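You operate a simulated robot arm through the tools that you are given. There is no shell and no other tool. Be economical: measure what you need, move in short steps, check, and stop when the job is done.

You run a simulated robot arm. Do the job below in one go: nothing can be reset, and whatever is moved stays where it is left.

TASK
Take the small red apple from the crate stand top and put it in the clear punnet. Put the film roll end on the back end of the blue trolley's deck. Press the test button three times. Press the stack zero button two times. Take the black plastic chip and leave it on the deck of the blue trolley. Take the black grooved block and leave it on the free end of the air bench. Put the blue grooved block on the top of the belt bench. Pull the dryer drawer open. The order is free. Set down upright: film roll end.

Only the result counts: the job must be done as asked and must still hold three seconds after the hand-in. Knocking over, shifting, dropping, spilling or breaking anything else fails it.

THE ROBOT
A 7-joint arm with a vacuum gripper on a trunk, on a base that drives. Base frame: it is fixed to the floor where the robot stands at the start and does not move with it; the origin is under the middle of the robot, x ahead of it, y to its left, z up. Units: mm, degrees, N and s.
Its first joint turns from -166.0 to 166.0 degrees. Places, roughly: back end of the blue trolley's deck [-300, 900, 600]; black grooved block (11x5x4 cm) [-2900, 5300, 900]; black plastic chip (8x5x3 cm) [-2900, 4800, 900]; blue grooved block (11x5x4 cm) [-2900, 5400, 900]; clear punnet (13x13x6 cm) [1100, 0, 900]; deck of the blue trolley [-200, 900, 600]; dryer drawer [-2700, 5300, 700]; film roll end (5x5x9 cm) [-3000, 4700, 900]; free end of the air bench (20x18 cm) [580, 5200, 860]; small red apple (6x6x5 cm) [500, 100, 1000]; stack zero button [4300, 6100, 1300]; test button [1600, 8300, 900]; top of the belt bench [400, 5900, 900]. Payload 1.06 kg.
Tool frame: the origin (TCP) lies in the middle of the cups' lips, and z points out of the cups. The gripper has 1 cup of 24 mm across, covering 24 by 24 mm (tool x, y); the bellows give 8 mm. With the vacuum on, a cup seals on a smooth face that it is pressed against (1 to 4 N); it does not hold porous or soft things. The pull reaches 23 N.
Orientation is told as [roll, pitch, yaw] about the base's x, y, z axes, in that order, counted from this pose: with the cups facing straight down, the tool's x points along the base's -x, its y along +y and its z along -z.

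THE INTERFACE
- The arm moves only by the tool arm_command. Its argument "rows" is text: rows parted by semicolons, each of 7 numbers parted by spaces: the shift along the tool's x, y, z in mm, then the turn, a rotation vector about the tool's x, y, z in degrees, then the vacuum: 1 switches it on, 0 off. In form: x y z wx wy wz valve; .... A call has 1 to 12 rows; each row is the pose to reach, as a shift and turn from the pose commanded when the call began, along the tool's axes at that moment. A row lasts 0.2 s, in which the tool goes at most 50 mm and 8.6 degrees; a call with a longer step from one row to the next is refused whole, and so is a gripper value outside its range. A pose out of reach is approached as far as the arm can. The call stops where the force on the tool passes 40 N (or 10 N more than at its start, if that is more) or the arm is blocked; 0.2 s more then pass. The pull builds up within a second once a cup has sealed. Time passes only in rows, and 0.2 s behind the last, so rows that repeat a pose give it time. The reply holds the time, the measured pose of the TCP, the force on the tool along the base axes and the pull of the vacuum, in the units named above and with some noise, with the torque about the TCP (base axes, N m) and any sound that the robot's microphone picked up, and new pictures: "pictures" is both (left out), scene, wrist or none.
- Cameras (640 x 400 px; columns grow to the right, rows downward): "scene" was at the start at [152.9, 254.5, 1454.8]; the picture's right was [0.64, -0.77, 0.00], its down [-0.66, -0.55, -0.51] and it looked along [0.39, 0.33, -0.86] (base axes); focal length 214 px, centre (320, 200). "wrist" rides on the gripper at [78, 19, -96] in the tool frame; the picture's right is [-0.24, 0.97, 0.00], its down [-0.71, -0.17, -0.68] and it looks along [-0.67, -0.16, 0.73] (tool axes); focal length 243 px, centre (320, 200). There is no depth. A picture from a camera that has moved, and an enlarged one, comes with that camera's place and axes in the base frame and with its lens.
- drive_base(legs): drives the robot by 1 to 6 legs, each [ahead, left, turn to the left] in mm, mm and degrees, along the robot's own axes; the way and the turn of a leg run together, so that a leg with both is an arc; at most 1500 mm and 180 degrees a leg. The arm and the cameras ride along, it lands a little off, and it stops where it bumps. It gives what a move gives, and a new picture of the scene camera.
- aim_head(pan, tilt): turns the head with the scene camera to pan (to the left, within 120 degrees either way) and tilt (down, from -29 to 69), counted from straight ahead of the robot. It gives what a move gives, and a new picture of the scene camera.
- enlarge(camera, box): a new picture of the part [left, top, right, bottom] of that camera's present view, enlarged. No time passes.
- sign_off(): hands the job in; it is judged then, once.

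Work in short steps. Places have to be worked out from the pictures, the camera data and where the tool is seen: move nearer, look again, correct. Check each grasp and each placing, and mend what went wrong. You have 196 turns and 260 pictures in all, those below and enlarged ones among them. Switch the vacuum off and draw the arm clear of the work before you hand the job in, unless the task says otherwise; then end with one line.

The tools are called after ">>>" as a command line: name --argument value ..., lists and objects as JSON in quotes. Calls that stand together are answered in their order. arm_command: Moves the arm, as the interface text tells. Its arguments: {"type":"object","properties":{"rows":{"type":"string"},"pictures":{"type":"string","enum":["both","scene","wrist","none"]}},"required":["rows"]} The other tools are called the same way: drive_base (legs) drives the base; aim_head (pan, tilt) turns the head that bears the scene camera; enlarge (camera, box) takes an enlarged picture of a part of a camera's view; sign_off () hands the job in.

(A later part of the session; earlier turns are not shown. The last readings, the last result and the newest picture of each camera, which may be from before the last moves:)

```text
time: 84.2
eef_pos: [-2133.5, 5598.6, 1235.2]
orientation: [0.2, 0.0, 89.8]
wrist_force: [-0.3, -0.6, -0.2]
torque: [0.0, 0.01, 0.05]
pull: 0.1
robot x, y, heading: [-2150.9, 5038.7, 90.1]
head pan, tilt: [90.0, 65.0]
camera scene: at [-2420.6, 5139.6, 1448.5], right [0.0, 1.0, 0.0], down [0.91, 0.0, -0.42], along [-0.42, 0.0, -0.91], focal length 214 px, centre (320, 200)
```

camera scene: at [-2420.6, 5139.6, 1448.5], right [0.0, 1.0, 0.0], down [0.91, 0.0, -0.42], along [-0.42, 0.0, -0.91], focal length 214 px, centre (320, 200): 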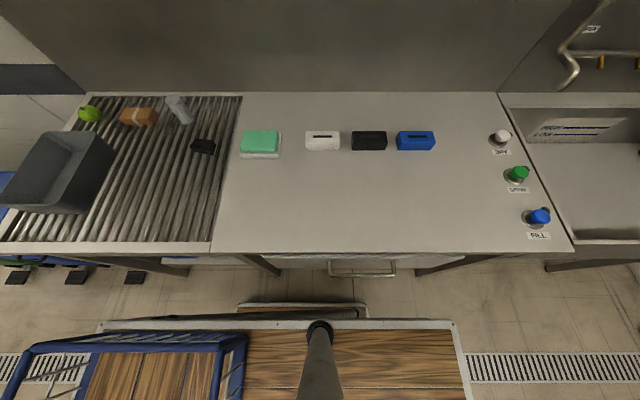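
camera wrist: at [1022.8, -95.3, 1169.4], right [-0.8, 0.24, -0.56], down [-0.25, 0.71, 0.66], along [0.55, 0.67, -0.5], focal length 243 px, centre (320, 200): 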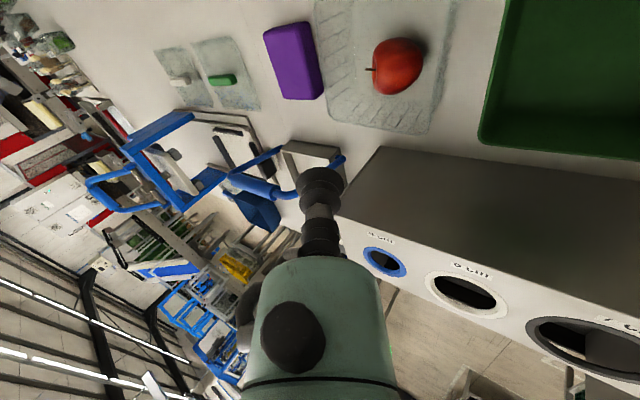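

I swing the arm around to the left side in an arc, turning the tool along, to view the items with the wrist camera.

>>> arm_command --rows "15 43 0 0 0 -4.5 0; 30 85 0 0 0 -9 0; 45 128 0 0 0 -13.5 0; 60 171 0 0 0 -18 0; 75 213 0 0 0 -22.5 0; 89 256 0 0 0 -27 0; 104 299 0 0 0 -31.5 0; 119 342 0 0 0 -36 0; 134 384 0 0 0 -40.5 0; 149 427 0 0 0 -45 0; 149 427 0 0 0 -45 0" --pictures "none"

>>> arm_command --rows "12 42 0 0 0 -5 0; 25 85 0 0 0 -10 0; 38 127 0 0 0 -15 0; 50 170 0 0 0 -20 0; 63 212 0 0 0 -25 0; 75 255 0 0 0 -30 0; 88 297 0 0 0 -35 0; 100 340 0 0 0 -40 0; 113 382 0 0 0 -45 0; 113 382 0 0 0 -45 0"

```text
time: 86.6
eef_pos: [-2561.9, 5451.9, 1237.7]
orientation: [0.2, 0.0, 135.0]
wrist_force: [-0.2, -0.2, 0.1]
torque: [0.02, 0.02, 0.01]
pull: 0.1
robot x, y, heading: [-2150.9, 5038.6, 89.9]
head pan, tilt: [90.0, 65.0]
```

```text
time: 88.8
eef_pos: [-2753.9, 5104.0, 1235.2]
orientation: [0.0, 0.0, 179.7]
wrist_force: [-0.4, -0.2, 0.2]
torque: [-0.03, 0.01, -0.01]
pull: 0.0
robot x, y, heading: [-2150.2, 5036.9, 90.1]
head pan, tilt: [90.0, 65.0]
camera scene: at [-2419.3, 5135.0, 1447.5], right [-0.08, 1.0, 0.0], down [0.91, 0.07, -0.41], along [-0.41, -0.03, -0.91], focal length 214 px, centre (320, 200)
camera wrist: at [-2677.4, 5083.6, 1330.4], right [-0.24, -0.97, 0.0], down [-0.71, 0.17, 0.68], along [-0.66, 0.17, -0.73], focal length 243 px, centre (320, 200)
```

scene: 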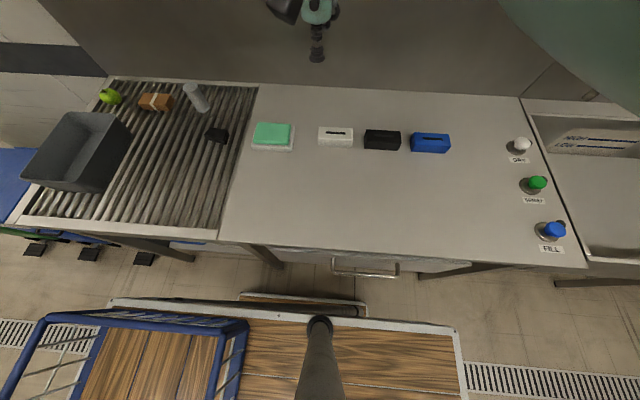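
wrist: 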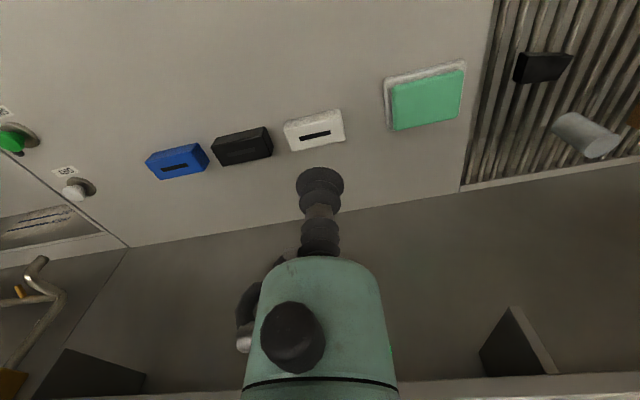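

I move the tool toward the rack at a safe distance to view the film roll end and the chip closely (also a reach test).

>>> arm_command --rows "-5 40 10 0 0 0 0; -10 80 20 0 0 0 0; -15 120 30 0 0 0 0; -20 160 40 0 0 0 0; -25 200 50 0 0 0 0; -30 240 60 0 0 0 0; -35 280 70 0 0 0 0; -40 320 80 0 0 0 0; -46 354 95 0 0 0 0; -46 354 95 0 0 0 0"

```text
time: 90.4
eef_pos: [-2802.0, 5004.3, 1175.8]
orientation: [0.5, -0.2, 169.1]
wrist_force: [0.0, -0.8, -0.4]
torque: [0.01, -0.02, 0.03]
pull: 0.0
out of reach, approached as far as the arm can: row 4, 5, 6, 7, 8
robot x, y, heading: [-2150.0, 5038.3, 90.0]
head pan, tilt: [90.0, 65.0]
stopped in row 8: the arm was blocked; the commanded pose is now the measured one
camera scene: at [-2426.5, 5151.7, 1446.3], right [0.0, 1.0, -0.01], down [0.91, -0.01, -0.42], along [-0.42, -0.01, -0.91], focal length 214 px, centre (320, 200)
camera wrist: at [-2728.4, 4971.7, 1269.8], right [-0.41, -0.91, 0.01], down [-0.66, 0.31, 0.69], along [-0.63, 0.28, -0.73], focal length 243 px, centre (320, 200)
```

scene: 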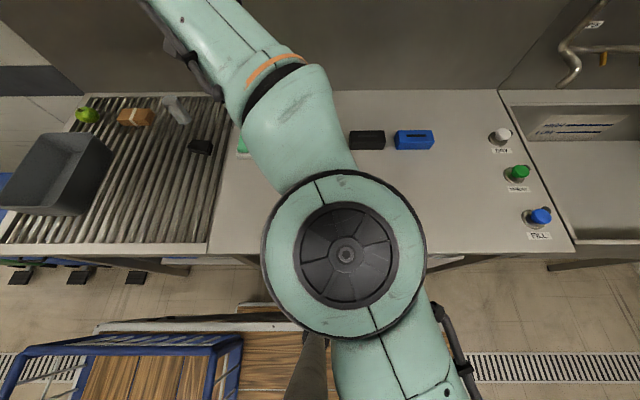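
wrist: 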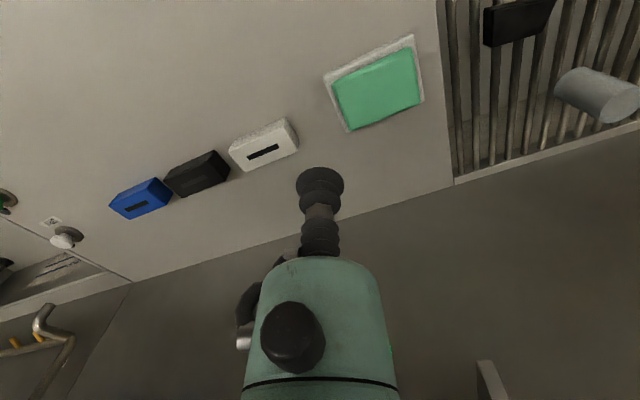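

The arm base sits front-right and the elbow meets the mast on the left side, so I should face the bench. I bring the arm back to the front.

>>> arm_command --rows "14 -44 -6 0 0 3 0; 28 -88 -11 0 0 6 0; 41 -132 -17 0 0 9 0; 55 -176 -22 0 0 12.4 0; 69 -221 -28 0 0 15.5 0; 83 -265 -34 0 0 18.6 0; 97 -309 -39 0 0 21.7 0; 110 -353 -45 0 0 24.8 0; 124 -397 -50 0 0 28 0; 138 -441 -56 0 0 31 0; 152 -485 -62 0 0 34 0; 152 -485 -62 0 0 34 0" --pictures "none"

>>> arm_command --rows "20 -41 0 0 0 4.5 0; 39 -82 0 0 0 9 0; 59 -122 0 0 0 13.5 0; 79 -163 0 0 0 18 0; 98 -204 0 0 0 22.5 0; 118 -245 0 0 0 27 0; 138 -286 0 0 0 31.5 0; 158 -326 0 0 0 36 0; 177 -367 0 0 0 40.5 0; 197 -408 0 0 0 45 0; 197 -408 0 0 0 45 0" --pictures "none"

```text
time: 93.0
eef_pos: [-2557.9, 5434.7, 1239.4]
orientation: [0.5, -0.4, 136.2]
wrist_force: [-0.3, -0.2, -0.3]
torque: [-0.01, 0.0, -0.05]
pull: 0.1
robot x, y, heading: [-2153.9, 5037.1, 89.7]
head pan, tilt: [90.0, 65.0]
```

```text
time: 95.4
eef_pos: [-2132.7, 5592.8, 1232.4]
orientation: [0.6, 0.2, 91.1]
wrist_force: [-0.4, 0.9, 0.1]
torque: [-0.01, 0.0, 0.01]
pull: 0.0
robot x, y, heading: [-2152.4, 5036.3, 89.8]
head pan, tilt: [90.0, 65.0]
```

I drive to face the bench at about (-2080,4600), heading 180.

>>> drive_base --legs '[[0, -300, 0], [0, 0, 90], [0, 436, 0], [230, 0, 0]]'

>>> aim_head --pan 0 --tilt 55

```text
time: 104.9
eef_pos: [-2629.8, 4613.7, 1233.2]
orientation: [0.6, 0.1, -178.3]
wrist_force: [-0.2, 0.6, -0.3]
torque: [0.01, 0.0, 0.01]
pull: 0.0
robot x, y, heading: [-2075.9, 4599.7, -179.6]
head pan, tilt: [90.0, 65.0]
camera scene: at [-2171.8, 4332.0, 1448.4], right [-1.0, -0.01, 0.0], down [-0.01, 0.91, -0.42], along [0.0, -0.42, -0.91], focal length 214 px, centre (320, 200)
```

scene: 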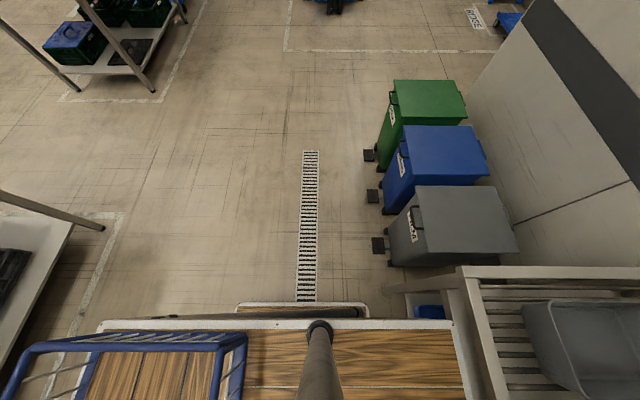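

```text
time: 106.5
eef_pos: [-2630.0, 4614.9, 1233.3]
orientation: [0.7, 0.0, -178.3]
wrist_force: [0.3, 0.0, 0.1]
torque: [0.04, 0.0, -0.01]
pull: 0.0
robot x, y, heading: [-2077.1, 4605.2, -179.5]
head pan, tilt: [0.0, 55.0]
camera scene: at [-2244.4, 4392.0, 1460.0], right [-0.01, 1.0, 0.0], down [0.82, 0.01, -0.57], along [-0.57, -0.01, -0.82], focal length 214 px, centre (320, 200)
```

scene: 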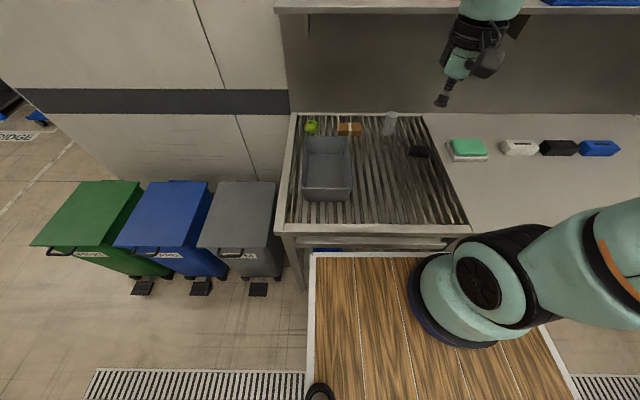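

Now the rack lies in front. I move the tool near the film roll for a closer look.

>>> arm_command --rows "-28 -13 25 0 0 0 0; -56 -27 50 0 0 0 0; -84 -40 75 0 0 0 0; -112 -53 100 0 0 0 0; -140 -67 125 0 0 0 0; -168 -80 150 0 0 0 0; -168 -80 150 0 0 0 0"

>>> enlarge --camera "scene" --box '[360, 90, 460, 170]'

```text
time: 108.1
eef_pos: [-2800.6, 4690.1, 1080.3]
orientation: [0.6, 0.0, -178.2]
wrist_force: [0.9, -0.2, 0.1]
torque: [0.0, -0.02, -0.01]
pull: 0.0
robot x, y, heading: [-2074.9, 4604.0, -179.3]
head pan, tilt: [0.0, 55.0]
camera scene: at [-2244.3, 4392.0, 1460.1], right [-0.01, 1.0, 0.0], down [0.82, 0.01, -0.57], along [-0.57, -0.01, -0.82], focal length 214 px, centre (320, 200)
camera wrist: at [-2722.9, 4674.8, 1175.5], right [-0.2, -0.98, 0.01], down [-0.71, 0.16, 0.68], along [-0.67, 0.13, -0.73], focal length 243 px, centre (320, 200)
```

scene: 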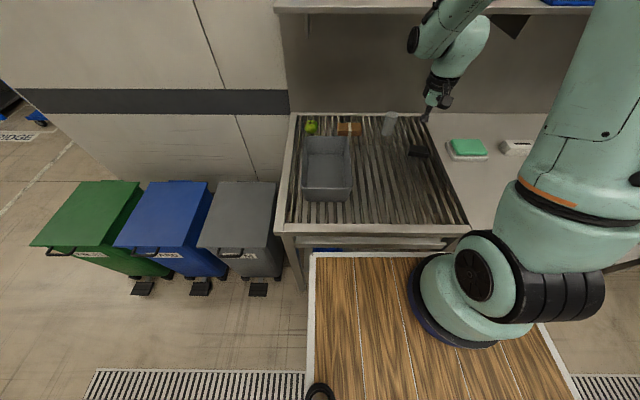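
wrist: 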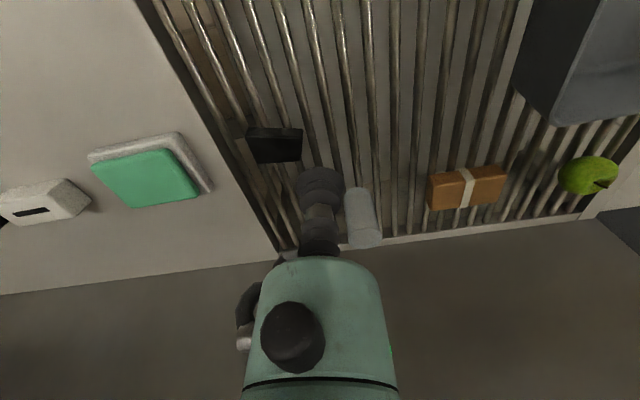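

```text
5.00 times, centred on (410, 130) of scene
camera zoom: at [-2244.3, 4392.0, 1460.1], right [-0.01, 1.0, 0.0], down [0.82, 0.01, -0.57], along [-0.57, -0.01, -0.82], focal length 1072 px, centre (-130, 550)
```

zoom: 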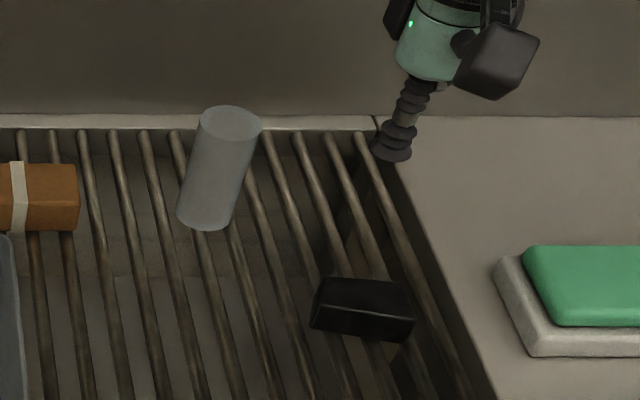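

The film roll's top is at about (-3009,4666,955). I go in under the shelf at low height and stop just above it.

>>> arm_command --rows "0 12 42 0 0 0 0; 0 24 85 0 0 0 0; -42 23 86 0 0 0 0; -84 21 88 0 0 0 0; -126 20 90 0 0 0 0; -168 19 91 0 0 0 0; -209 17.5 92 0 0 0 0; -209 17.5 92 0 0 0 0"

>>> enlarge --camera "scene" --box '[360, 60, 460, 140]'

```text
time: 109.9
eef_pos: [-3009.8, 4662.3, 989.3]
orientation: [0.7, 0.0, -178.3]
wrist_force: [-0.6, 1.4, -0.3]
torque: [-0.01, 0.05, 0.03]
pull: 0.0
robot x, y, heading: [-2073.5, 4602.4, -179.6]
head pan, tilt: [0.0, 55.0]
camera scene: at [-2244.4, 4392.0, 1460.0], right [-0.01, 1.0, 0.0], down [0.82, 0.01, -0.57], along [-0.57, -0.01, -0.82], focal length 214 px, centre (320, 200)
camera wrist: at [-2931.3, 4647.5, 1085.7], right [-0.2, -0.98, 0.01], down [-0.71, 0.16, 0.68], along [-0.67, 0.13, -0.73], focal length 243 px, centre (320, 200)
```

scene: 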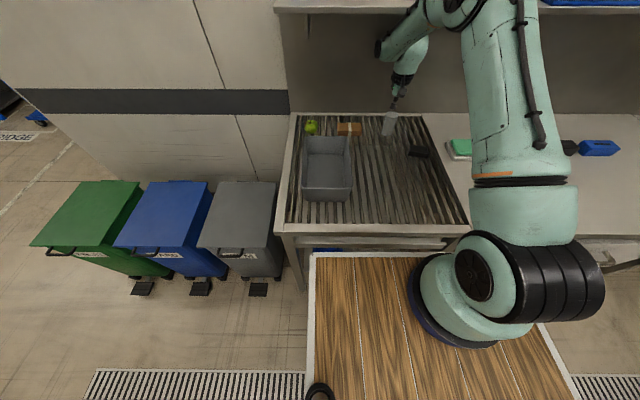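
wrist: 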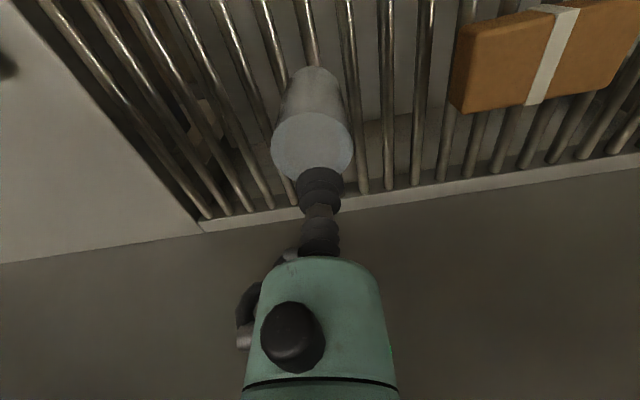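

```text
5.00 times, centred on (410, 100) of scene
camera zoom: at [-2244.4, 4392.0, 1460.0], right [-0.01, 1.0, 0.0], down [0.82, 0.01, -0.57], along [-0.57, -0.01, -0.82], focal length 1072 px, centre (-130, 700)
```

zoom: 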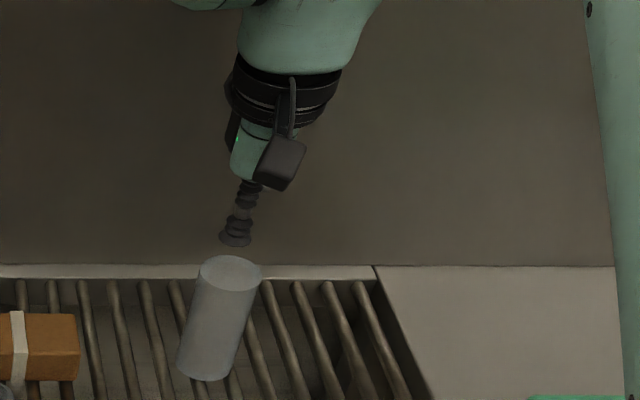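

Nearly centred: small correction (+4.5,+3) and I descend with vacuum on.

>>> arm_command --rows "4.6 -2.9 12 0 0 0 1; 4.6 -2.9 24 0 0 0 1; 4.6 -2.9 29 0 0 0 1; 4.6 -2.9 32 0 0 0 1; 4.6 -2.9 35 0 0 0 1; 4.6 -2.9 37 0 0 0 1; 4.6 -2.9 37 0 0 0 1; 4.6 -2.9 37 0 0 0 1" --pictures "none"

```text
time: 111.7
eef_pos: [-3002.7, 4664.1, 954.4]
orientation: [0.7, 0.0, -178.2]
wrist_force: [-1.6, -2.8, 32.1]
torque: [0.07, 0.05, 0.0]
pull: 22.5
robot x, y, heading: [-2070.4, 4602.5, -179.5]
head pan, tilt: [0.0, 55.0]
```

Sealed. I lift 50 mm, draw out from under the shelf, then raise.

>>> arm_command --rows "0 0 -4 0 0 0 1; 0 0 -15 0 0 0 1; 0 0 -35 0 0 0 1; 0 0 -52 0 0 0 1; 40 0 -55 0 0 0 1; 85 0 -55 0 0 0 1; 130 0 -55 0 0 0 1; 175 0 -55 0 0 0 1; 220 0 -70 0 0 0 1; 260 0 -95 0 0 0 1; 300 0 -125 0 0 0 1; 330 0 -160 0 0 0 1"

```text
time: 114.3
eef_pos: [-2670.5, 4678.7, 1112.7]
orientation: [0.6, 0.1, -178.2]
wrist_force: [-0.5, 0.3, -0.1]
torque: [0.02, -0.06, 0.0]
pull: 23.0
robot x, y, heading: [-2074.0, 4600.5, -179.8]
head pan, tilt: [0.0, 55.0]
camera scene: at [-2245.3, 4391.9, 1459.9], right [-0.01, 1.0, 0.0], down [0.82, 0.01, -0.57], along [-0.57, -0.01, -0.82], focal length 214 px, centre (320, 200)
camera wrist: at [-2592.4, 4663.5, 1207.8], right [-0.2, -0.98, 0.01], down [-0.71, 0.16, 0.68], along [-0.67, 0.13, -0.73], focal length 243 px, centre (320, 200)
```

scene: 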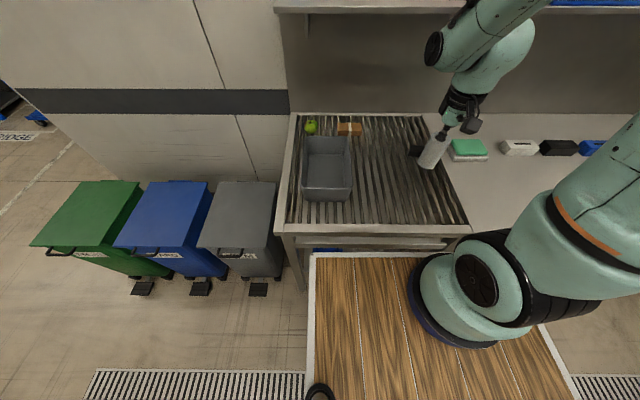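
wrist: 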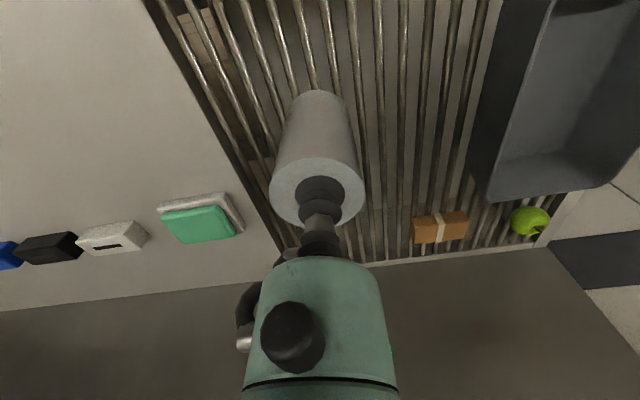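

Film roll held. I back off, turn round, and drive to the west side of the trolley.

>>> drive_base --legs '[[-674, 0, 0], [0, 0, 180], [0, -1300, 0], [0, -1300, 0], [0, -1000, 0]]'

>>> aim_head --pan -15 --tilt 45

```text
time: 142.5
eef_pos: [-635.9, 975.7, 1112.9]
orientation: [0.6, 0.0, 3.9]
wrist_force: [-0.7, -0.7, -0.1]
torque: [-0.01, 0.01, -0.01]
pull: 22.9
robot x, y, heading: [-1235.2, 1025.6, 2.5]
head pan, tilt: [0.0, 55.0]
camera scene: at [-1070.7, 1249.5, 1460.0], right [0.04, -1.0, 0.0], down [-0.82, -0.04, -0.57], along [0.57, 0.03, -0.82], focal length 214 px, centre (320, 200)
```

scene: 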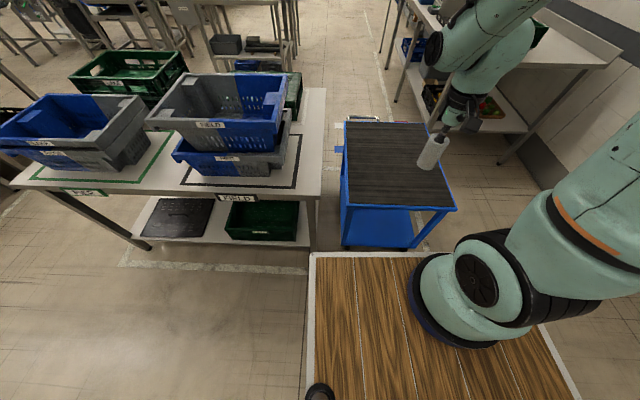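

```text
time: 143.2
eef_pos: [-636.6, 975.8, 1111.8]
orientation: [0.6, 0.1, 3.9]
wrist_force: [-0.1, 0.2, -1.4]
torque: [-0.03, 0.0, -0.03]
pull: 23.4
robot x, y, heading: [-1234.7, 1030.9, 2.5]
head pan, tilt: [-15.0, 45.0]
camera scene: at [-1063.4, 1228.8, 1473.4], right [-0.21, -0.98, 0.0], down [-0.69, 0.15, -0.71], along [0.69, -0.15, -0.71], focal length 214 px, centre (320, 200)
```

scene: 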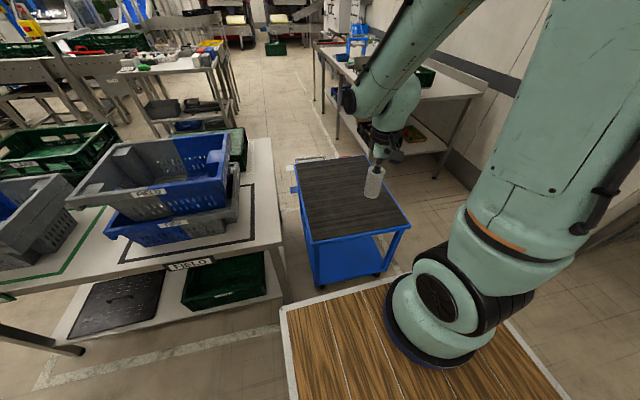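

The trolley deck spans about x -510…146, y 630…1150 (handle at the +x end), so the back end is the near (-x) part. I move closer.

>>> drive_base --legs '[[0, 0, -2.5], [0, -130, 0], [285, 0, 0]]'

>>> aim_head --pan -25 --tilt 60

```text
time: 146.5
eef_pos: [-348.8, 823.3, 1112.0]
orientation: [0.6, 0.1, 1.4]
wrist_force: [0.2, 0.3, -0.5]
torque: [0.01, 0.02, 0.0]
pull: 22.7
robot x, y, heading: [-943.5, 905.1, -0.3]
head pan, tilt: [-15.0, 45.0]
camera scene: at [-764.1, 1095.2, 1473.5], right [-0.26, -0.97, 0.0], down [-0.68, 0.18, -0.71], along [0.68, -0.18, -0.71], focal length 214 px, centre (320, 200)
```

scene: 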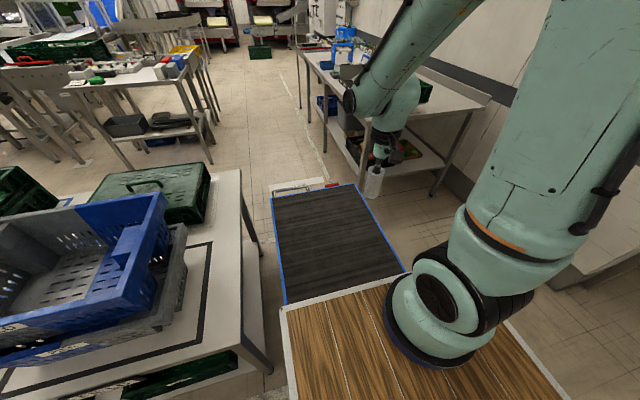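

```text
time: 147.3
eef_pos: [-349.2, 822.3, 1112.1]
orientation: [0.5, 0.2, 1.4]
wrist_force: [0.0, 0.1, -0.4]
torque: [0.02, 0.0, 0.02]
pull: 22.9
robot x, y, heading: [-941.9, 902.3, 0.1]
head pan, tilt: [-25.0, 60.0]
camera scene: at [-782.3, 1088.1, 1454.0], right [-0.42, -0.91, 0.0], down [-0.79, 0.36, -0.5], along [0.45, -0.21, -0.87], focal length 214 px, centre (320, 200)
```

scene: 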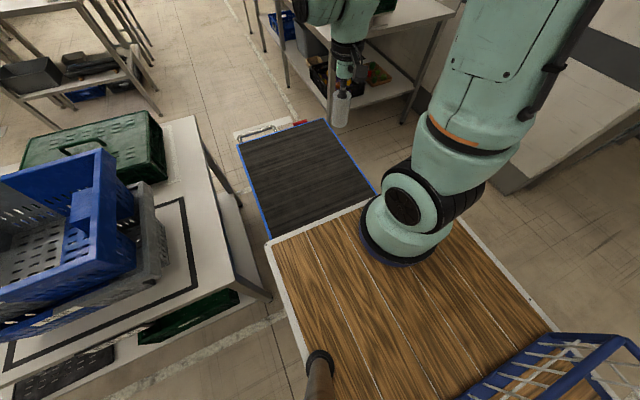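

I lower the film roll over the back part of the deck at about (-370,880).

>>> arm_command --rows "10 30 20 0 0 0 1; 20 58 50 0 0 0 1; 20 58 95 0 0 0 1; 20 58 140 0 0 0 1; 20 58 185 0 0 0 1; 20 58 230 0 0 0 1; 20 58 275 0 0 0 1; 20 58 310 0 0 0 1; 20 58 340 0 0 0 1; 20 58 365 0 0 0 1; 20 58 365 0 0 0 1"

```text
time: 149.7
eef_pos: [-371.6, 884.7, 748.3]
orientation: [0.5, 0.0, 1.4]
wrist_force: [0.8, 0.0, -1.2]
torque: [0.0, 0.04, 0.02]
pull: 23.0
robot x, y, heading: [-940.9, 902.0, 0.2]
head pan, tilt: [-25.0, 60.0]
camera scene: at [-782.3, 1088.1, 1454.0], right [-0.42, -0.91, 0.0], down [-0.79, 0.36, -0.5], along [0.45, -0.21, -0.87], focal length 214 px, centre (320, 200)
camera wrist: at [-450.3, 900.0, 843.9], right [0.21, 0.98, 0.01], down [0.71, -0.16, 0.68], along [0.67, -0.14, -0.73], focal length 243 px, centre (320, 200)
```

scene: 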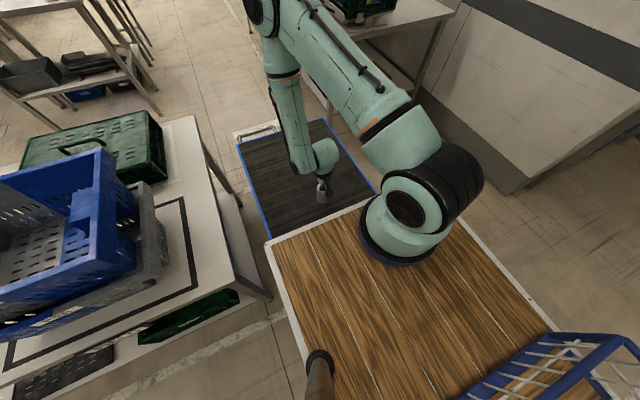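
wrist: 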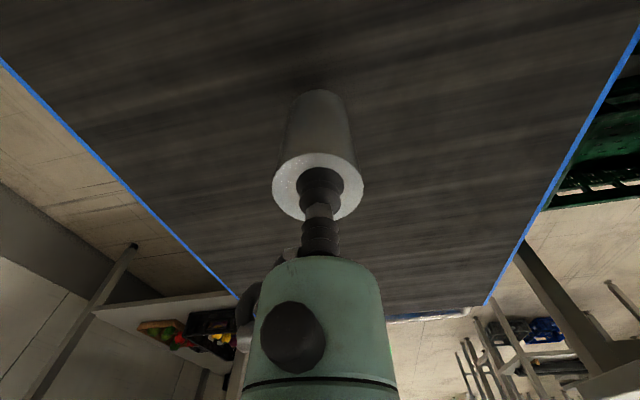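

>>> arm_command --rows "0 0 20 0 0 0 1; 0 0 35 0 0 0 1; 0 0 42 0 0 0 1; 0 0 46 0 0 0 1; 0 0 49 0 0 0 1; 0 0 49 0 0 0 1" --pictures "none"

```text
time: 151.1
eef_pos: [-370.9, 885.8, 699.2]
orientation: [0.5, 0.1, 1.4]
wrist_force: [-1.0, 2.5, 12.2]
torque: [0.02, -0.02, 0.01]
pull: 23.1
robot x, y, heading: [-944.6, 908.5, 0.3]
head pan, tilt: [-25.0, 60.0]
```

Standing on the deck (12 N). I release and lift away straight up.

>>> arm_command --rows "0 0 -1 0 0 0 0; 0 0 -1 0 0 0 0; 0 0 -1 0 0 0 0; 0 0 -4 0 0 0 0; 0 0 -12 0 0 0 0; 0 0 -40 0 0 0 0; 0 0 -80 0 0 0 0; 0 0 -80 0 0 0 0"

```text
time: 152.9
eef_pos: [-372.8, 884.5, 781.6]
orientation: [0.6, 0.0, 1.3]
wrist_force: [-0.4, -0.5, -0.3]
torque: [0.03, 0.02, 0.01]
pull: 0.0
robot x, y, heading: [-944.8, 904.9, 0.2]
head pan, tilt: [-25.0, 60.0]
camera scene: at [-782.3, 1088.1, 1454.0], right [-0.42, -0.91, 0.0], down [-0.79, 0.36, -0.5], along [0.45, -0.21, -0.87], focal length 214 px, centre (320, 200)
camera wrist: at [-451.0, 899.6, 876.7], right [0.21, 0.98, 0.01], down [0.71, -0.16, 0.68], along [0.67, -0.14, -0.73], focal length 243 px, centre (320, 200)
```

scene: 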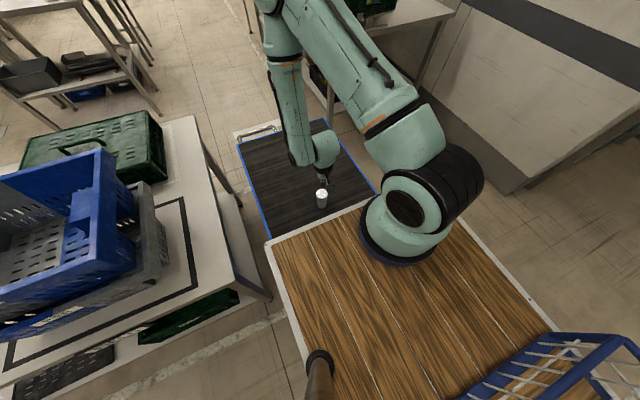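
wrist: 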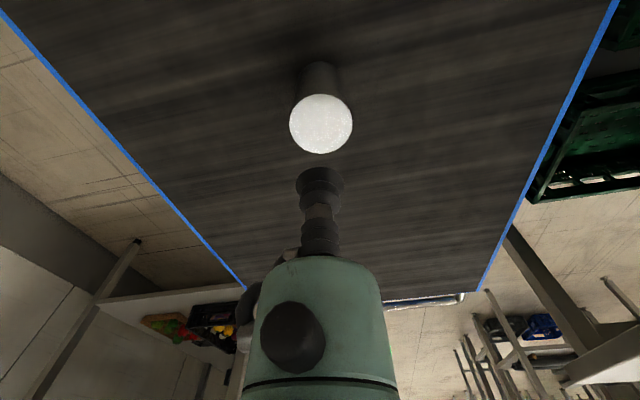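

The film roll stands upright on the back end. I raise the arm and drive back to the rack for the chip.

>>> arm_command --rows "0 0 -45 0 0 0 0; 0 0 -90 0 0 0 0; 0 0 -135 0 0 0 0; 0 0 -180 0 0 0 0; 0 0 -225 0 0 0 0; 0 0 -270 0 0 0 0; -5 -30 -310 0 0 0 0; -10 -60 -340 0 0 0 0" --pictures "none"

>>> drive_base --legs '[[-430, 0, 0], [0, 1400, 0], [0, 1400, 0]]'

```text
refused: row 7 steps farther than a row can; nothing moved
```

```text
time: 168.6
eef_pos: [-840.5, 3682.1, 780.7]
orientation: [0.6, 0.1, 2.1]
wrist_force: [0.4, 0.1, -0.1]
torque: [-0.01, 0.03, 0.02]
pull: 0.1
robot x, y, heading: [-1412.3, 3695.4, 1.0]
head pan, tilt: [-25.0, 60.0]
camera scene: at [-1253.7, 3881.4, 1454.0], right [-0.41, -0.91, 0.0], down [-0.79, 0.35, -0.5], along [0.46, -0.2, -0.87], focal length 214 px, centre (320, 200)
```

scene: 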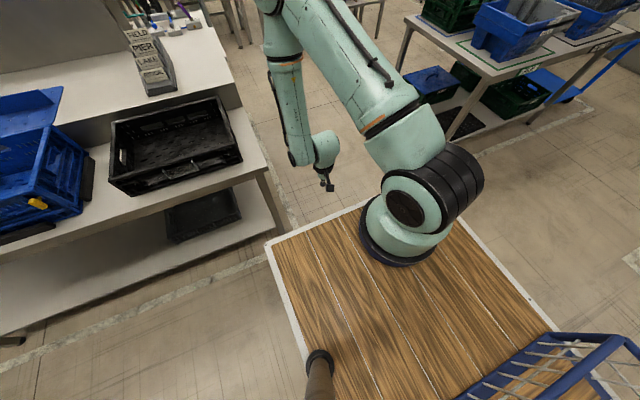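

The raise was refused while the base moved, but the tool stayed 80 mm above the roll and nothing bumped. I raise the arm now.

>>> arm_command --rows "0 0 -45 0 0 0 0; 0 0 -90 0 0 0 0; 0 0 -135 0 0 0 0; 0 0 -180 0 0 0 0; 0 0 -225 0 0 0 0; 0 0 -270 0 0 0 0; 0 0 -315 0 0 0 0; 0 0 -350 0 0 0 0; 0 0 -390 0 0 0 0; 0 0 -420 0 0 0 0" --pictures "none"

>>> aim_head --pan 110 --tilt 45

```text
time: 170.8
eef_pos: [-838.5, 3676.3, 1200.6]
orientation: [0.6, 0.1, 2.2]
wrist_force: [0.5, 0.3, -0.3]
torque: [0.02, -0.01, 0.01]
pull: 0.1
robot x, y, heading: [-1407.8, 3696.2, 0.9]
head pan, tilt: [-25.0, 60.0]
```

```text
time: 173.0
eef_pos: [-838.0, 3678.0, 1201.1]
orientation: [0.6, 0.1, 2.2]
wrist_force: [-0.4, -0.5, 0.4]
torque: [0.0, 0.03, 0.0]
pull: 0.1
robot x, y, heading: [-1409.5, 3694.7, 1.0]
head pan, tilt: [110.0, 45.0]
camera scene: at [-1343.6, 3984.6, 1473.5], right [0.93, 0.36, 0.0], down [0.25, -0.66, -0.71], along [-0.25, 0.66, -0.71], focal length 214 px, centre (320, 200)
```

scene: 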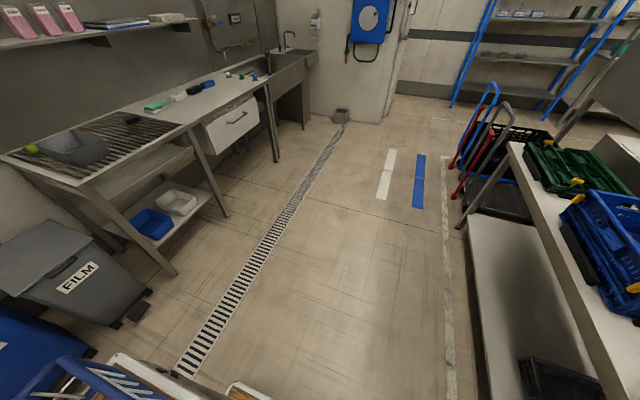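

>>> drive_base --legs '[[-200, 0, 0], [0, 0, 179], [0, -920, 0], [300, 0, 0]]'

>>> aim_head --pan -5 --tilt 50

```text
time: 188.2
eef_pos: [-2590.0, 4515.2, 1201.7]
orientation: [0.6, 0.0, -171.9]
wrist_force: [0.1, 0.3, -0.4]
torque: [0.0, -0.01, 0.0]
pull: 0.0
robot x, y, heading: [-2017.8, 4558.3, -173.0]
head pan, tilt: [110.0, 45.0]
camera scene: at [-2053.7, 4263.0, 1473.5], right [-0.89, -0.45, 0.0], down [-0.32, 0.63, -0.71], along [0.32, -0.63, -0.71], focal length 214 px, centre (320, 200)
```

scene: 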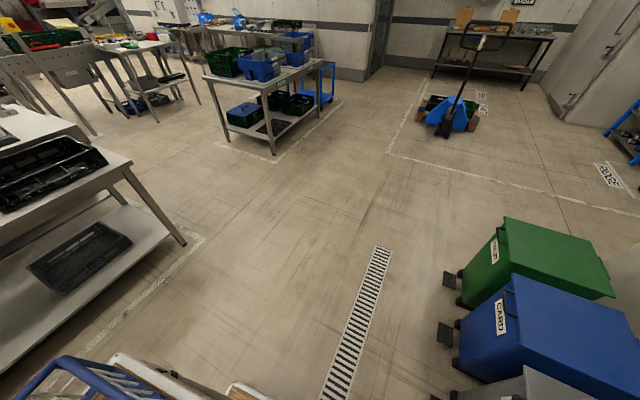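

```text
time: 190.1
eef_pos: [-2590.1, 4515.2, 1200.4]
orientation: [0.7, 0.1, -171.9]
wrist_force: [-0.2, -0.8, -0.2]
torque: [-0.03, 0.0, -0.02]
pull: 0.1
robot x, y, heading: [-2016.8, 4552.2, -173.1]
head pan, tilt: [-5.0, 50.0]
camera scene: at [-2167.3, 4333.0, 1466.6], right [-0.03, 1.0, 0.0], down [0.77, 0.03, -0.64], along [-0.64, -0.02, -0.77], focal length 214 px, centre (320, 200)
```

scene: 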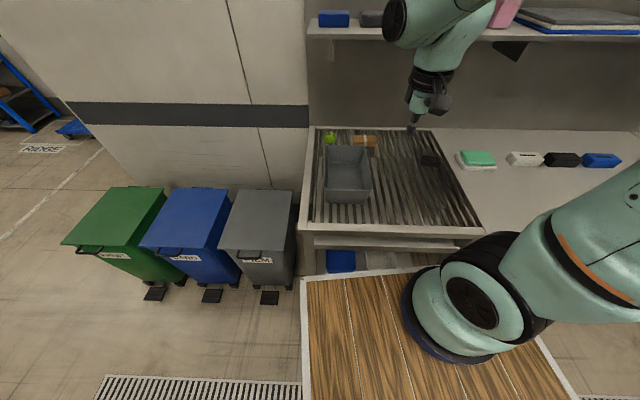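

>>> drive_base --legs '[[0, 0, -7], [0, -130, 0], [65, 0, 0]]'

```text
time: 192.6
eef_pos: [-2659.1, 4713.6, 1200.7]
orientation: [0.7, 0.1, -178.5]
wrist_force: [-0.8, 0.0, -0.6]
torque: [0.03, 0.0, 0.02]
pull: 0.1
robot x, y, heading: [-2081.4, 4687.9, -180.0]
head pan, tilt: [-5.0, 50.0]
camera scene: at [-2259.2, 4483.4, 1466.5], right [0.09, 1.0, 0.0], down [0.76, -0.07, -0.64], along [-0.64, 0.06, -0.77], focal length 214 px, centre (320, 200)
```

scene: 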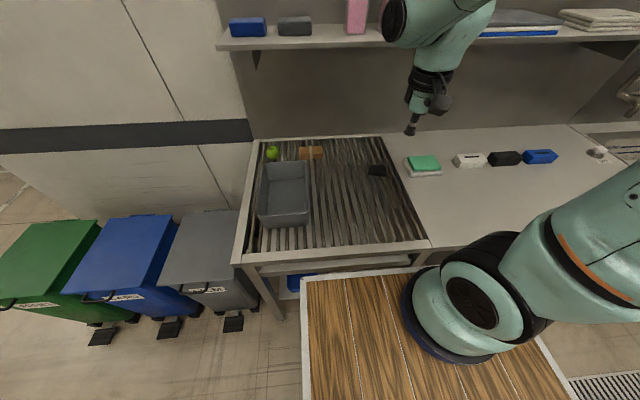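

The chip is at about (-2871,4763). I bring the tool near for a close wrist view.

>>> arm_command --rows "-25 -9 34 0 0 0 0; -50 -18 67 0 0 0 0; -75 -27 100 0 0 0 0; -100 -35 134 0 0 0 0; -125 -44 167 0 0 0 0; -149 -53 200 0 0 0 0; -149 -53 200 0 0 0 0"

>>> enlarge --camera "scene" --box '[340, 130, 440, 200]'

>>> enlarge --camera "wrist" --box '[240, 60, 400, 200]'

```text
time: 194.2
eef_pos: [-2808.7, 4761.2, 1000.5]
orientation: [0.7, 0.0, -178.7]
wrist_force: [-1.0, 0.0, 0.3]
torque: [0.01, 0.0, 0.03]
pull: 0.0
robot x, y, heading: [-2084.4, 4689.1, -180.0]
head pan, tilt: [-5.0, 50.0]
camera scene: at [-2259.0, 4483.4, 1466.6], right [0.09, 1.0, 0.0], down [0.76, -0.07, -0.64], along [-0.64, 0.06, -0.77], focal length 214 px, centre (320, 200)
camera wrist: at [-2730.3, 4744.4, 1094.6], right [-0.21, -0.98, 0.01], down [-0.71, 0.16, 0.68], along [-0.67, 0.14, -0.73], focal length 243 px, centre (320, 200)
```

scene: 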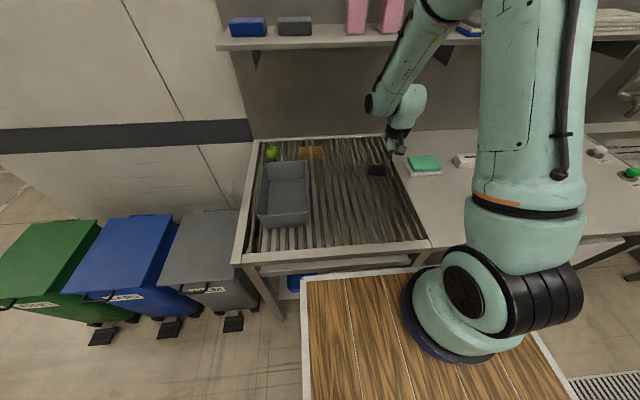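
wrist: 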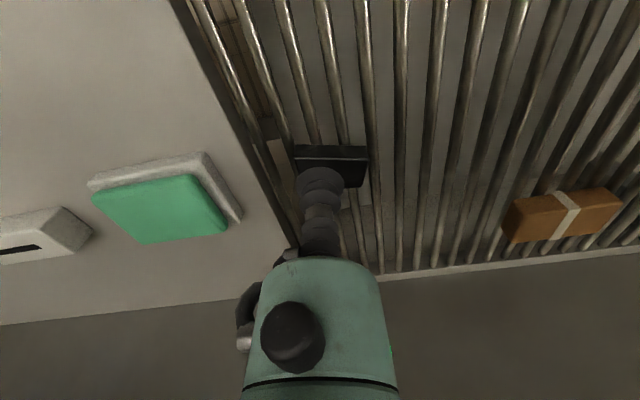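

```text
5.71 times, centred on (390, 165) of scene
camera zoom: at [-2259.0, 4483.4, 1466.6], right [0.09, 1.0, 0.0], down [0.76, -0.07, -0.64], along [-0.64, 0.06, -0.77], focal length 1226 px, centre (-80, 400)
```

zoom: 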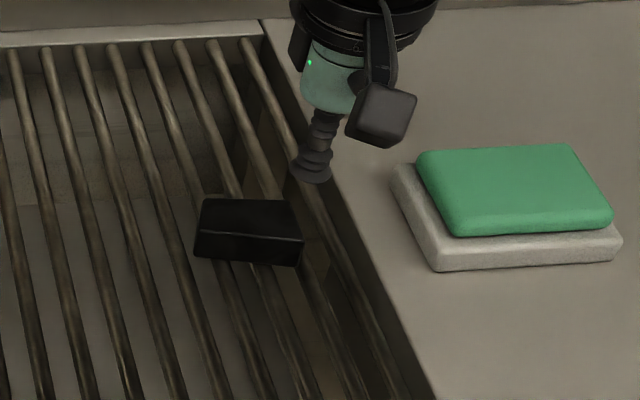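

```text
2.86 times, centred on (320, 130) of wrist
camera zoom: at [-2730.3, 4744.4, 1094.6], right [-0.21, -0.98, 0.01], down [-0.71, 0.16, 0.68], along [-0.67, 0.14, -0.73], focal length 693 px, centre (320, 400)
```

zoom: 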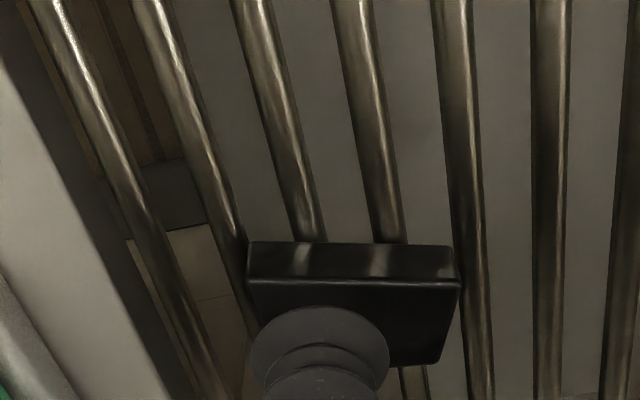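

The chip's top is flat, centred at about (-2875,4763,900). I move to 35 mm above it and check.

>>> arm_command --rows "-33 -2 20 0 0 0 0; -67 -4 45 0 0 0 0; -67 -4 65 0 0 0 0; -67 -4 65 0 0 0 0" --pictures "wrist"

>>> enlarge --camera "scene" --box '[340, 130, 440, 200]'

```text
time: 195.2
eef_pos: [-2873.7, 4762.0, 933.6]
orientation: [0.6, 0.1, -178.5]
wrist_force: [-0.2, 0.3, 0.2]
torque: [-0.02, 0.0, 0.01]
pull: 0.0
robot x, y, heading: [-2087.0, 4685.5, -179.8]
head pan, tilt: [-5.0, 50.0]
camera wrist: at [-2795.3, 4745.5, 1029.5], right [-0.21, -0.98, 0.01], down [-0.71, 0.16, 0.68], along [-0.67, 0.14, -0.73], focal length 243 px, centre (320, 200)
```

wrist: 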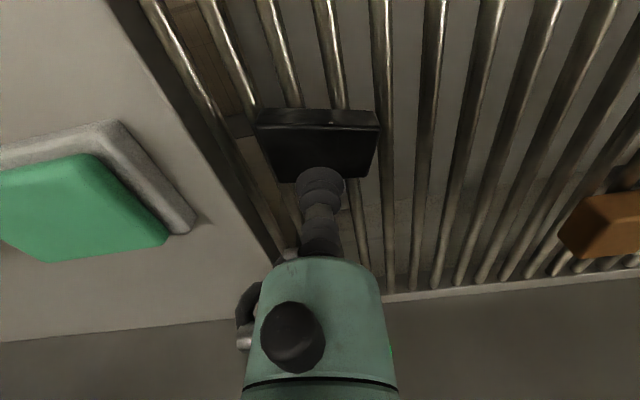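

```text
5.71 times, centred on (390, 165) of scene
camera zoom: at [-2259.1, 4483.4, 1466.6], right [0.09, 1.0, 0.0], down [0.76, -0.07, -0.64], along [-0.64, 0.06, -0.77], focal length 1226 px, centre (-80, 400)
```

zoom: 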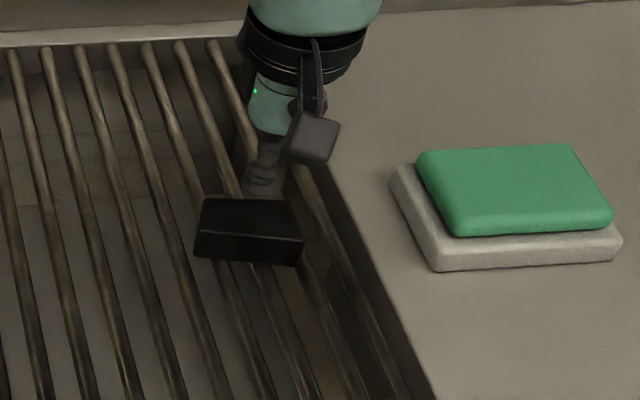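

Aligned. I descend with vacuum on.

>>> arm_command --rows "0 0 18 0 0 0 1; 0 0 26 0 0 0 1; 0 0 30 0 0 0 1; 0 0 33 0 0 0 1; 0 0 36 0 0 0 1; 0 0 38 0 0 0 1; 0 0 38 0 0 0 1; 0 0 38 0 0 0 1" --pictures "none"

```text
time: 197.0
eef_pos: [-2874.8, 4761.6, 898.6]
orientation: [0.7, 0.0, -178.6]
wrist_force: [-3.3, -1.8, 13.0]
torque: [0.08, 0.01, 0.04]
pull: 22.8
robot x, y, heading: [-2087.9, 4686.7, -180.1]
head pan, tilt: [-5.0, 50.0]
```

Sealed at z≈899. I lift and draw it back toward the robot.

>>> arm_command --rows "0 0 -3 0 0 0 1; 0 0 -15 0 0 0 1; 0 0 -45 0 0 0 1; 0 0 -90 0 0 0 1; 30 0 -125 0 0 0 1; 65 0 -155 0 0 0 1; 100 0 -185 0 0 0 1; 140 0 -210 0 0 0 1; 180 0 -235 0 0 0 1; 210 0 -250 0 0 0 1"

```text
time: 199.2
eef_pos: [-2663.8, 4768.8, 1145.2]
orientation: [0.6, 0.0, -178.6]
wrist_force: [0.5, 0.7, -0.8]
torque: [0.0, -0.03, -0.01]
pull: 23.3
robot x, y, heading: [-2082.1, 4684.7, -179.7]
head pan, tilt: [-5.0, 50.0]
camera scene: at [-2259.8, 4483.3, 1466.5], right [0.09, 1.0, 0.0], down [0.76, -0.07, -0.64], along [-0.64, 0.06, -0.77], focal length 214 px, centre (320, 200)
camera wrist: at [-2587.1, 4752.8, 1240.8], right [-0.21, -0.98, 0.01], down [-0.71, 0.16, 0.68], along [-0.67, 0.14, -0.73], focal length 243 px, centre (320, 200)
```

scene: 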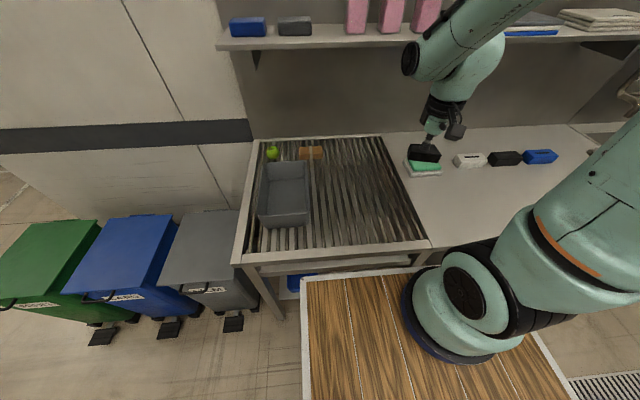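
wrist: 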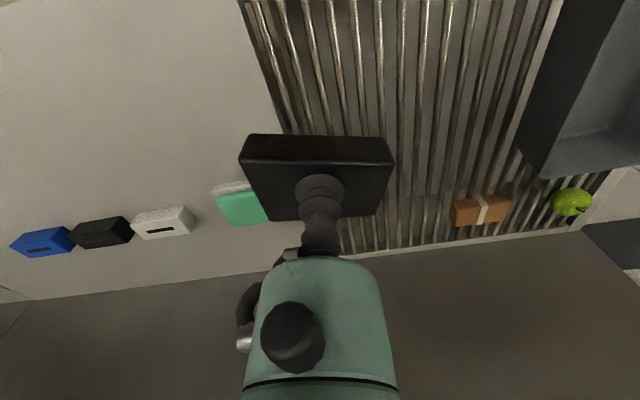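

Chip held. I drive back toward the trolley in stages.

>>> drive_base --legs '[[-500, 0, 0], [0, 0, 178]]'

```text
time: 209.3
eef_pos: [-1010.4, 4548.5, 1144.1]
orientation: [0.6, 0.1, -4.0]
wrist_force: [-0.3, 0.7, -0.3]
torque: [0.01, -0.02, 0.01]
pull: 22.9
robot x, y, heading: [-1580.4, 4690.5, -5.5]
head pan, tilt: [-5.0, 50.0]
camera scene: at [-1385.0, 4874.3, 1466.6], right [-0.18, -0.98, 0.0], down [-0.75, 0.14, -0.64], along [0.63, -0.12, -0.77], focal length 214 px, centre (320, 200)
```

scene: 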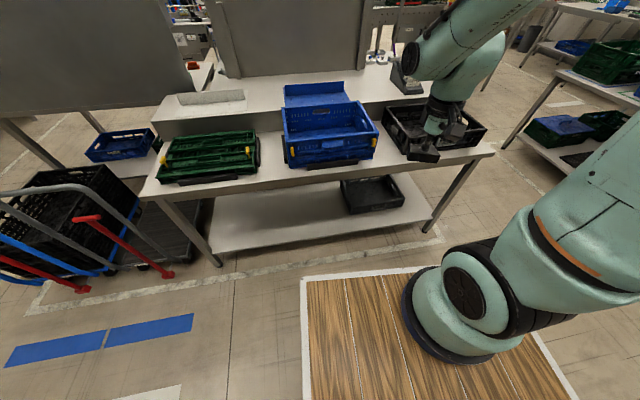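

>>> drive_base --legs '[[0, 0, 5.5], [0, -1300, 0], [0, -1300, 0]]'

```text
time: 222.5
eef_pos: [-997.6, 2002.5, 1145.5]
orientation: [0.7, 0.1, 1.8]
wrist_force: [-0.5, 0.3, -1.4]
torque: [0.01, -0.03, 0.0]
pull: 22.3
robot x, y, heading: [-1577.6, 2081.1, 0.5]
head pan, tilt: [-5.0, 50.0]
camera scene: at [-1403.0, 2287.6, 1466.6], right [-0.08, -1.0, 0.0], down [-0.76, 0.06, -0.64], along [0.64, -0.05, -0.77], focal length 214 px, centre (320, 200)
```

scene: 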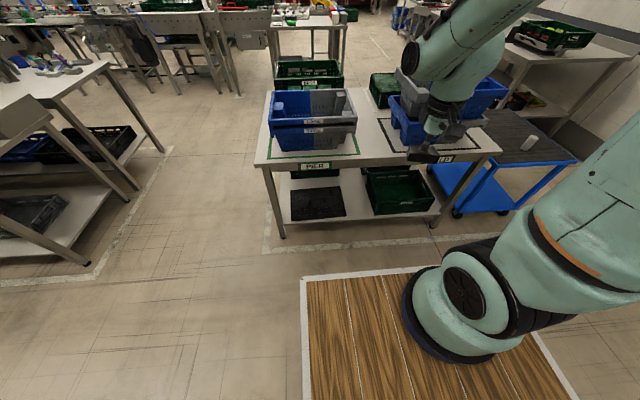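

>>> drive_base --legs '[[200, 0, 0], [0, -1225, -0.5], [410, 0, 0]]'

>>> aim_head --pan -20 --tilt 60

```text
time: 232.0
eef_pos: [-366.4, 794.4, 1145.1]
orientation: [0.6, 0.1, 2.2]
wrist_force: [1.1, 0.8, -0.5]
torque: [0.0, 0.02, 0.0]
pull: 22.8
robot x, y, heading: [-949.4, 868.8, 1.2]
head pan, tilt: [-5.0, 50.0]
camera scene: at [-774.3, 1076.7, 1466.5], right [-0.07, -1.0, 0.0], down [-0.76, 0.05, -0.64], along [0.64, -0.05, -0.77], focal length 214 px, centre (320, 200)
```

scene: 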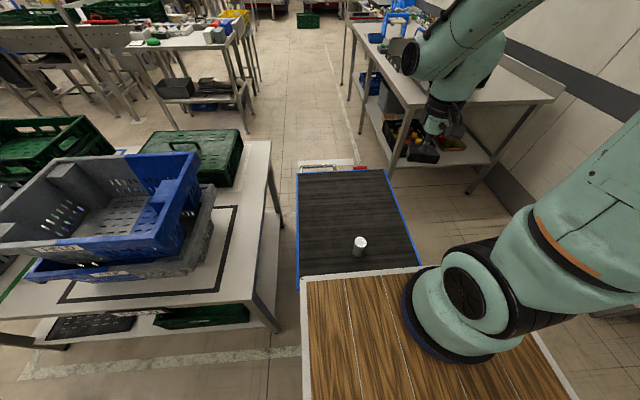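

```text
time: 232.8
eef_pos: [-367.8, 794.6, 1145.3]
orientation: [0.6, 0.1, 2.2]
wrist_force: [0.0, -0.2, 0.4]
torque: [0.03, -0.03, -0.02]
pull: 23.1
robot x, y, heading: [-949.8, 869.6, 0.9]
head pan, tilt: [-20.0, 60.0]
camera scene: at [-788.1, 1060.4, 1454.0], right [-0.33, -0.95, 0.0], down [-0.82, 0.28, -0.5], along [0.47, -0.16, -0.87], focal length 214 px, centre (320, 200)
```

scene: 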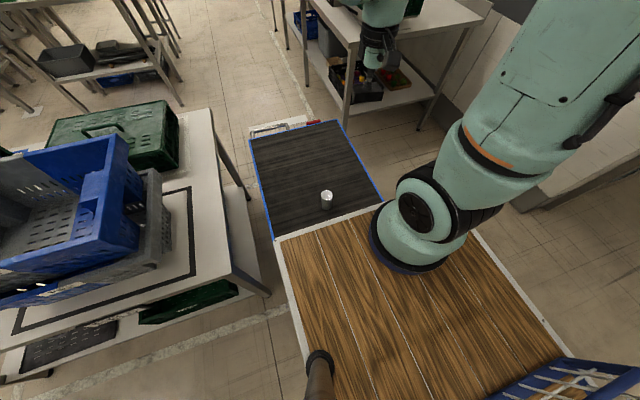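

I move the chip over the free deck at about (-190,790) and lower it.

>>> arm_command --rows "-45 -3 0 0 0 0 1; -90 -6 0 0 0 0 1; -135 -9 0 0 0 0 1; -178 -12 0 0 0 0 1; -178 -12 45 0 0 0 1; -178 -12 90 0 0 0 1; -178 -12 135 0 0 0 1; -178 -12 180 0 0 0 1; -178 -12 225 0 0 0 1; -178 -12 270 0 0 0 1; -178 -12 315 0 0 0 1; -178 -12 360 0 0 0 1" --pictures "scene"

```text
time: 235.4
eef_pos: [-189.7, 794.3, 785.4]
orientation: [0.6, -0.1, 2.2]
wrist_force: [-0.4, 0.1, 0.0]
torque: [0.02, -0.03, -0.01]
pull: 22.4
robot x, y, heading: [-945.9, 866.6, 1.1]
head pan, tilt: [-20.0, 60.0]
camera scene: at [-788.5, 1060.4, 1454.0], right [-0.33, -0.95, 0.0], down [-0.82, 0.28, -0.5], along [0.47, -0.16, -0.87], focal length 214 px, centre (320, 200)
```

scene: 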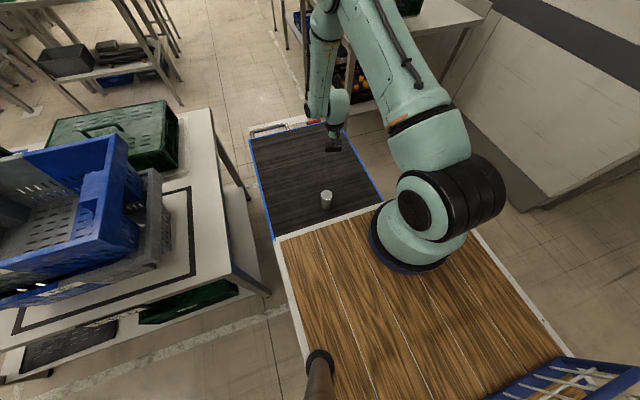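

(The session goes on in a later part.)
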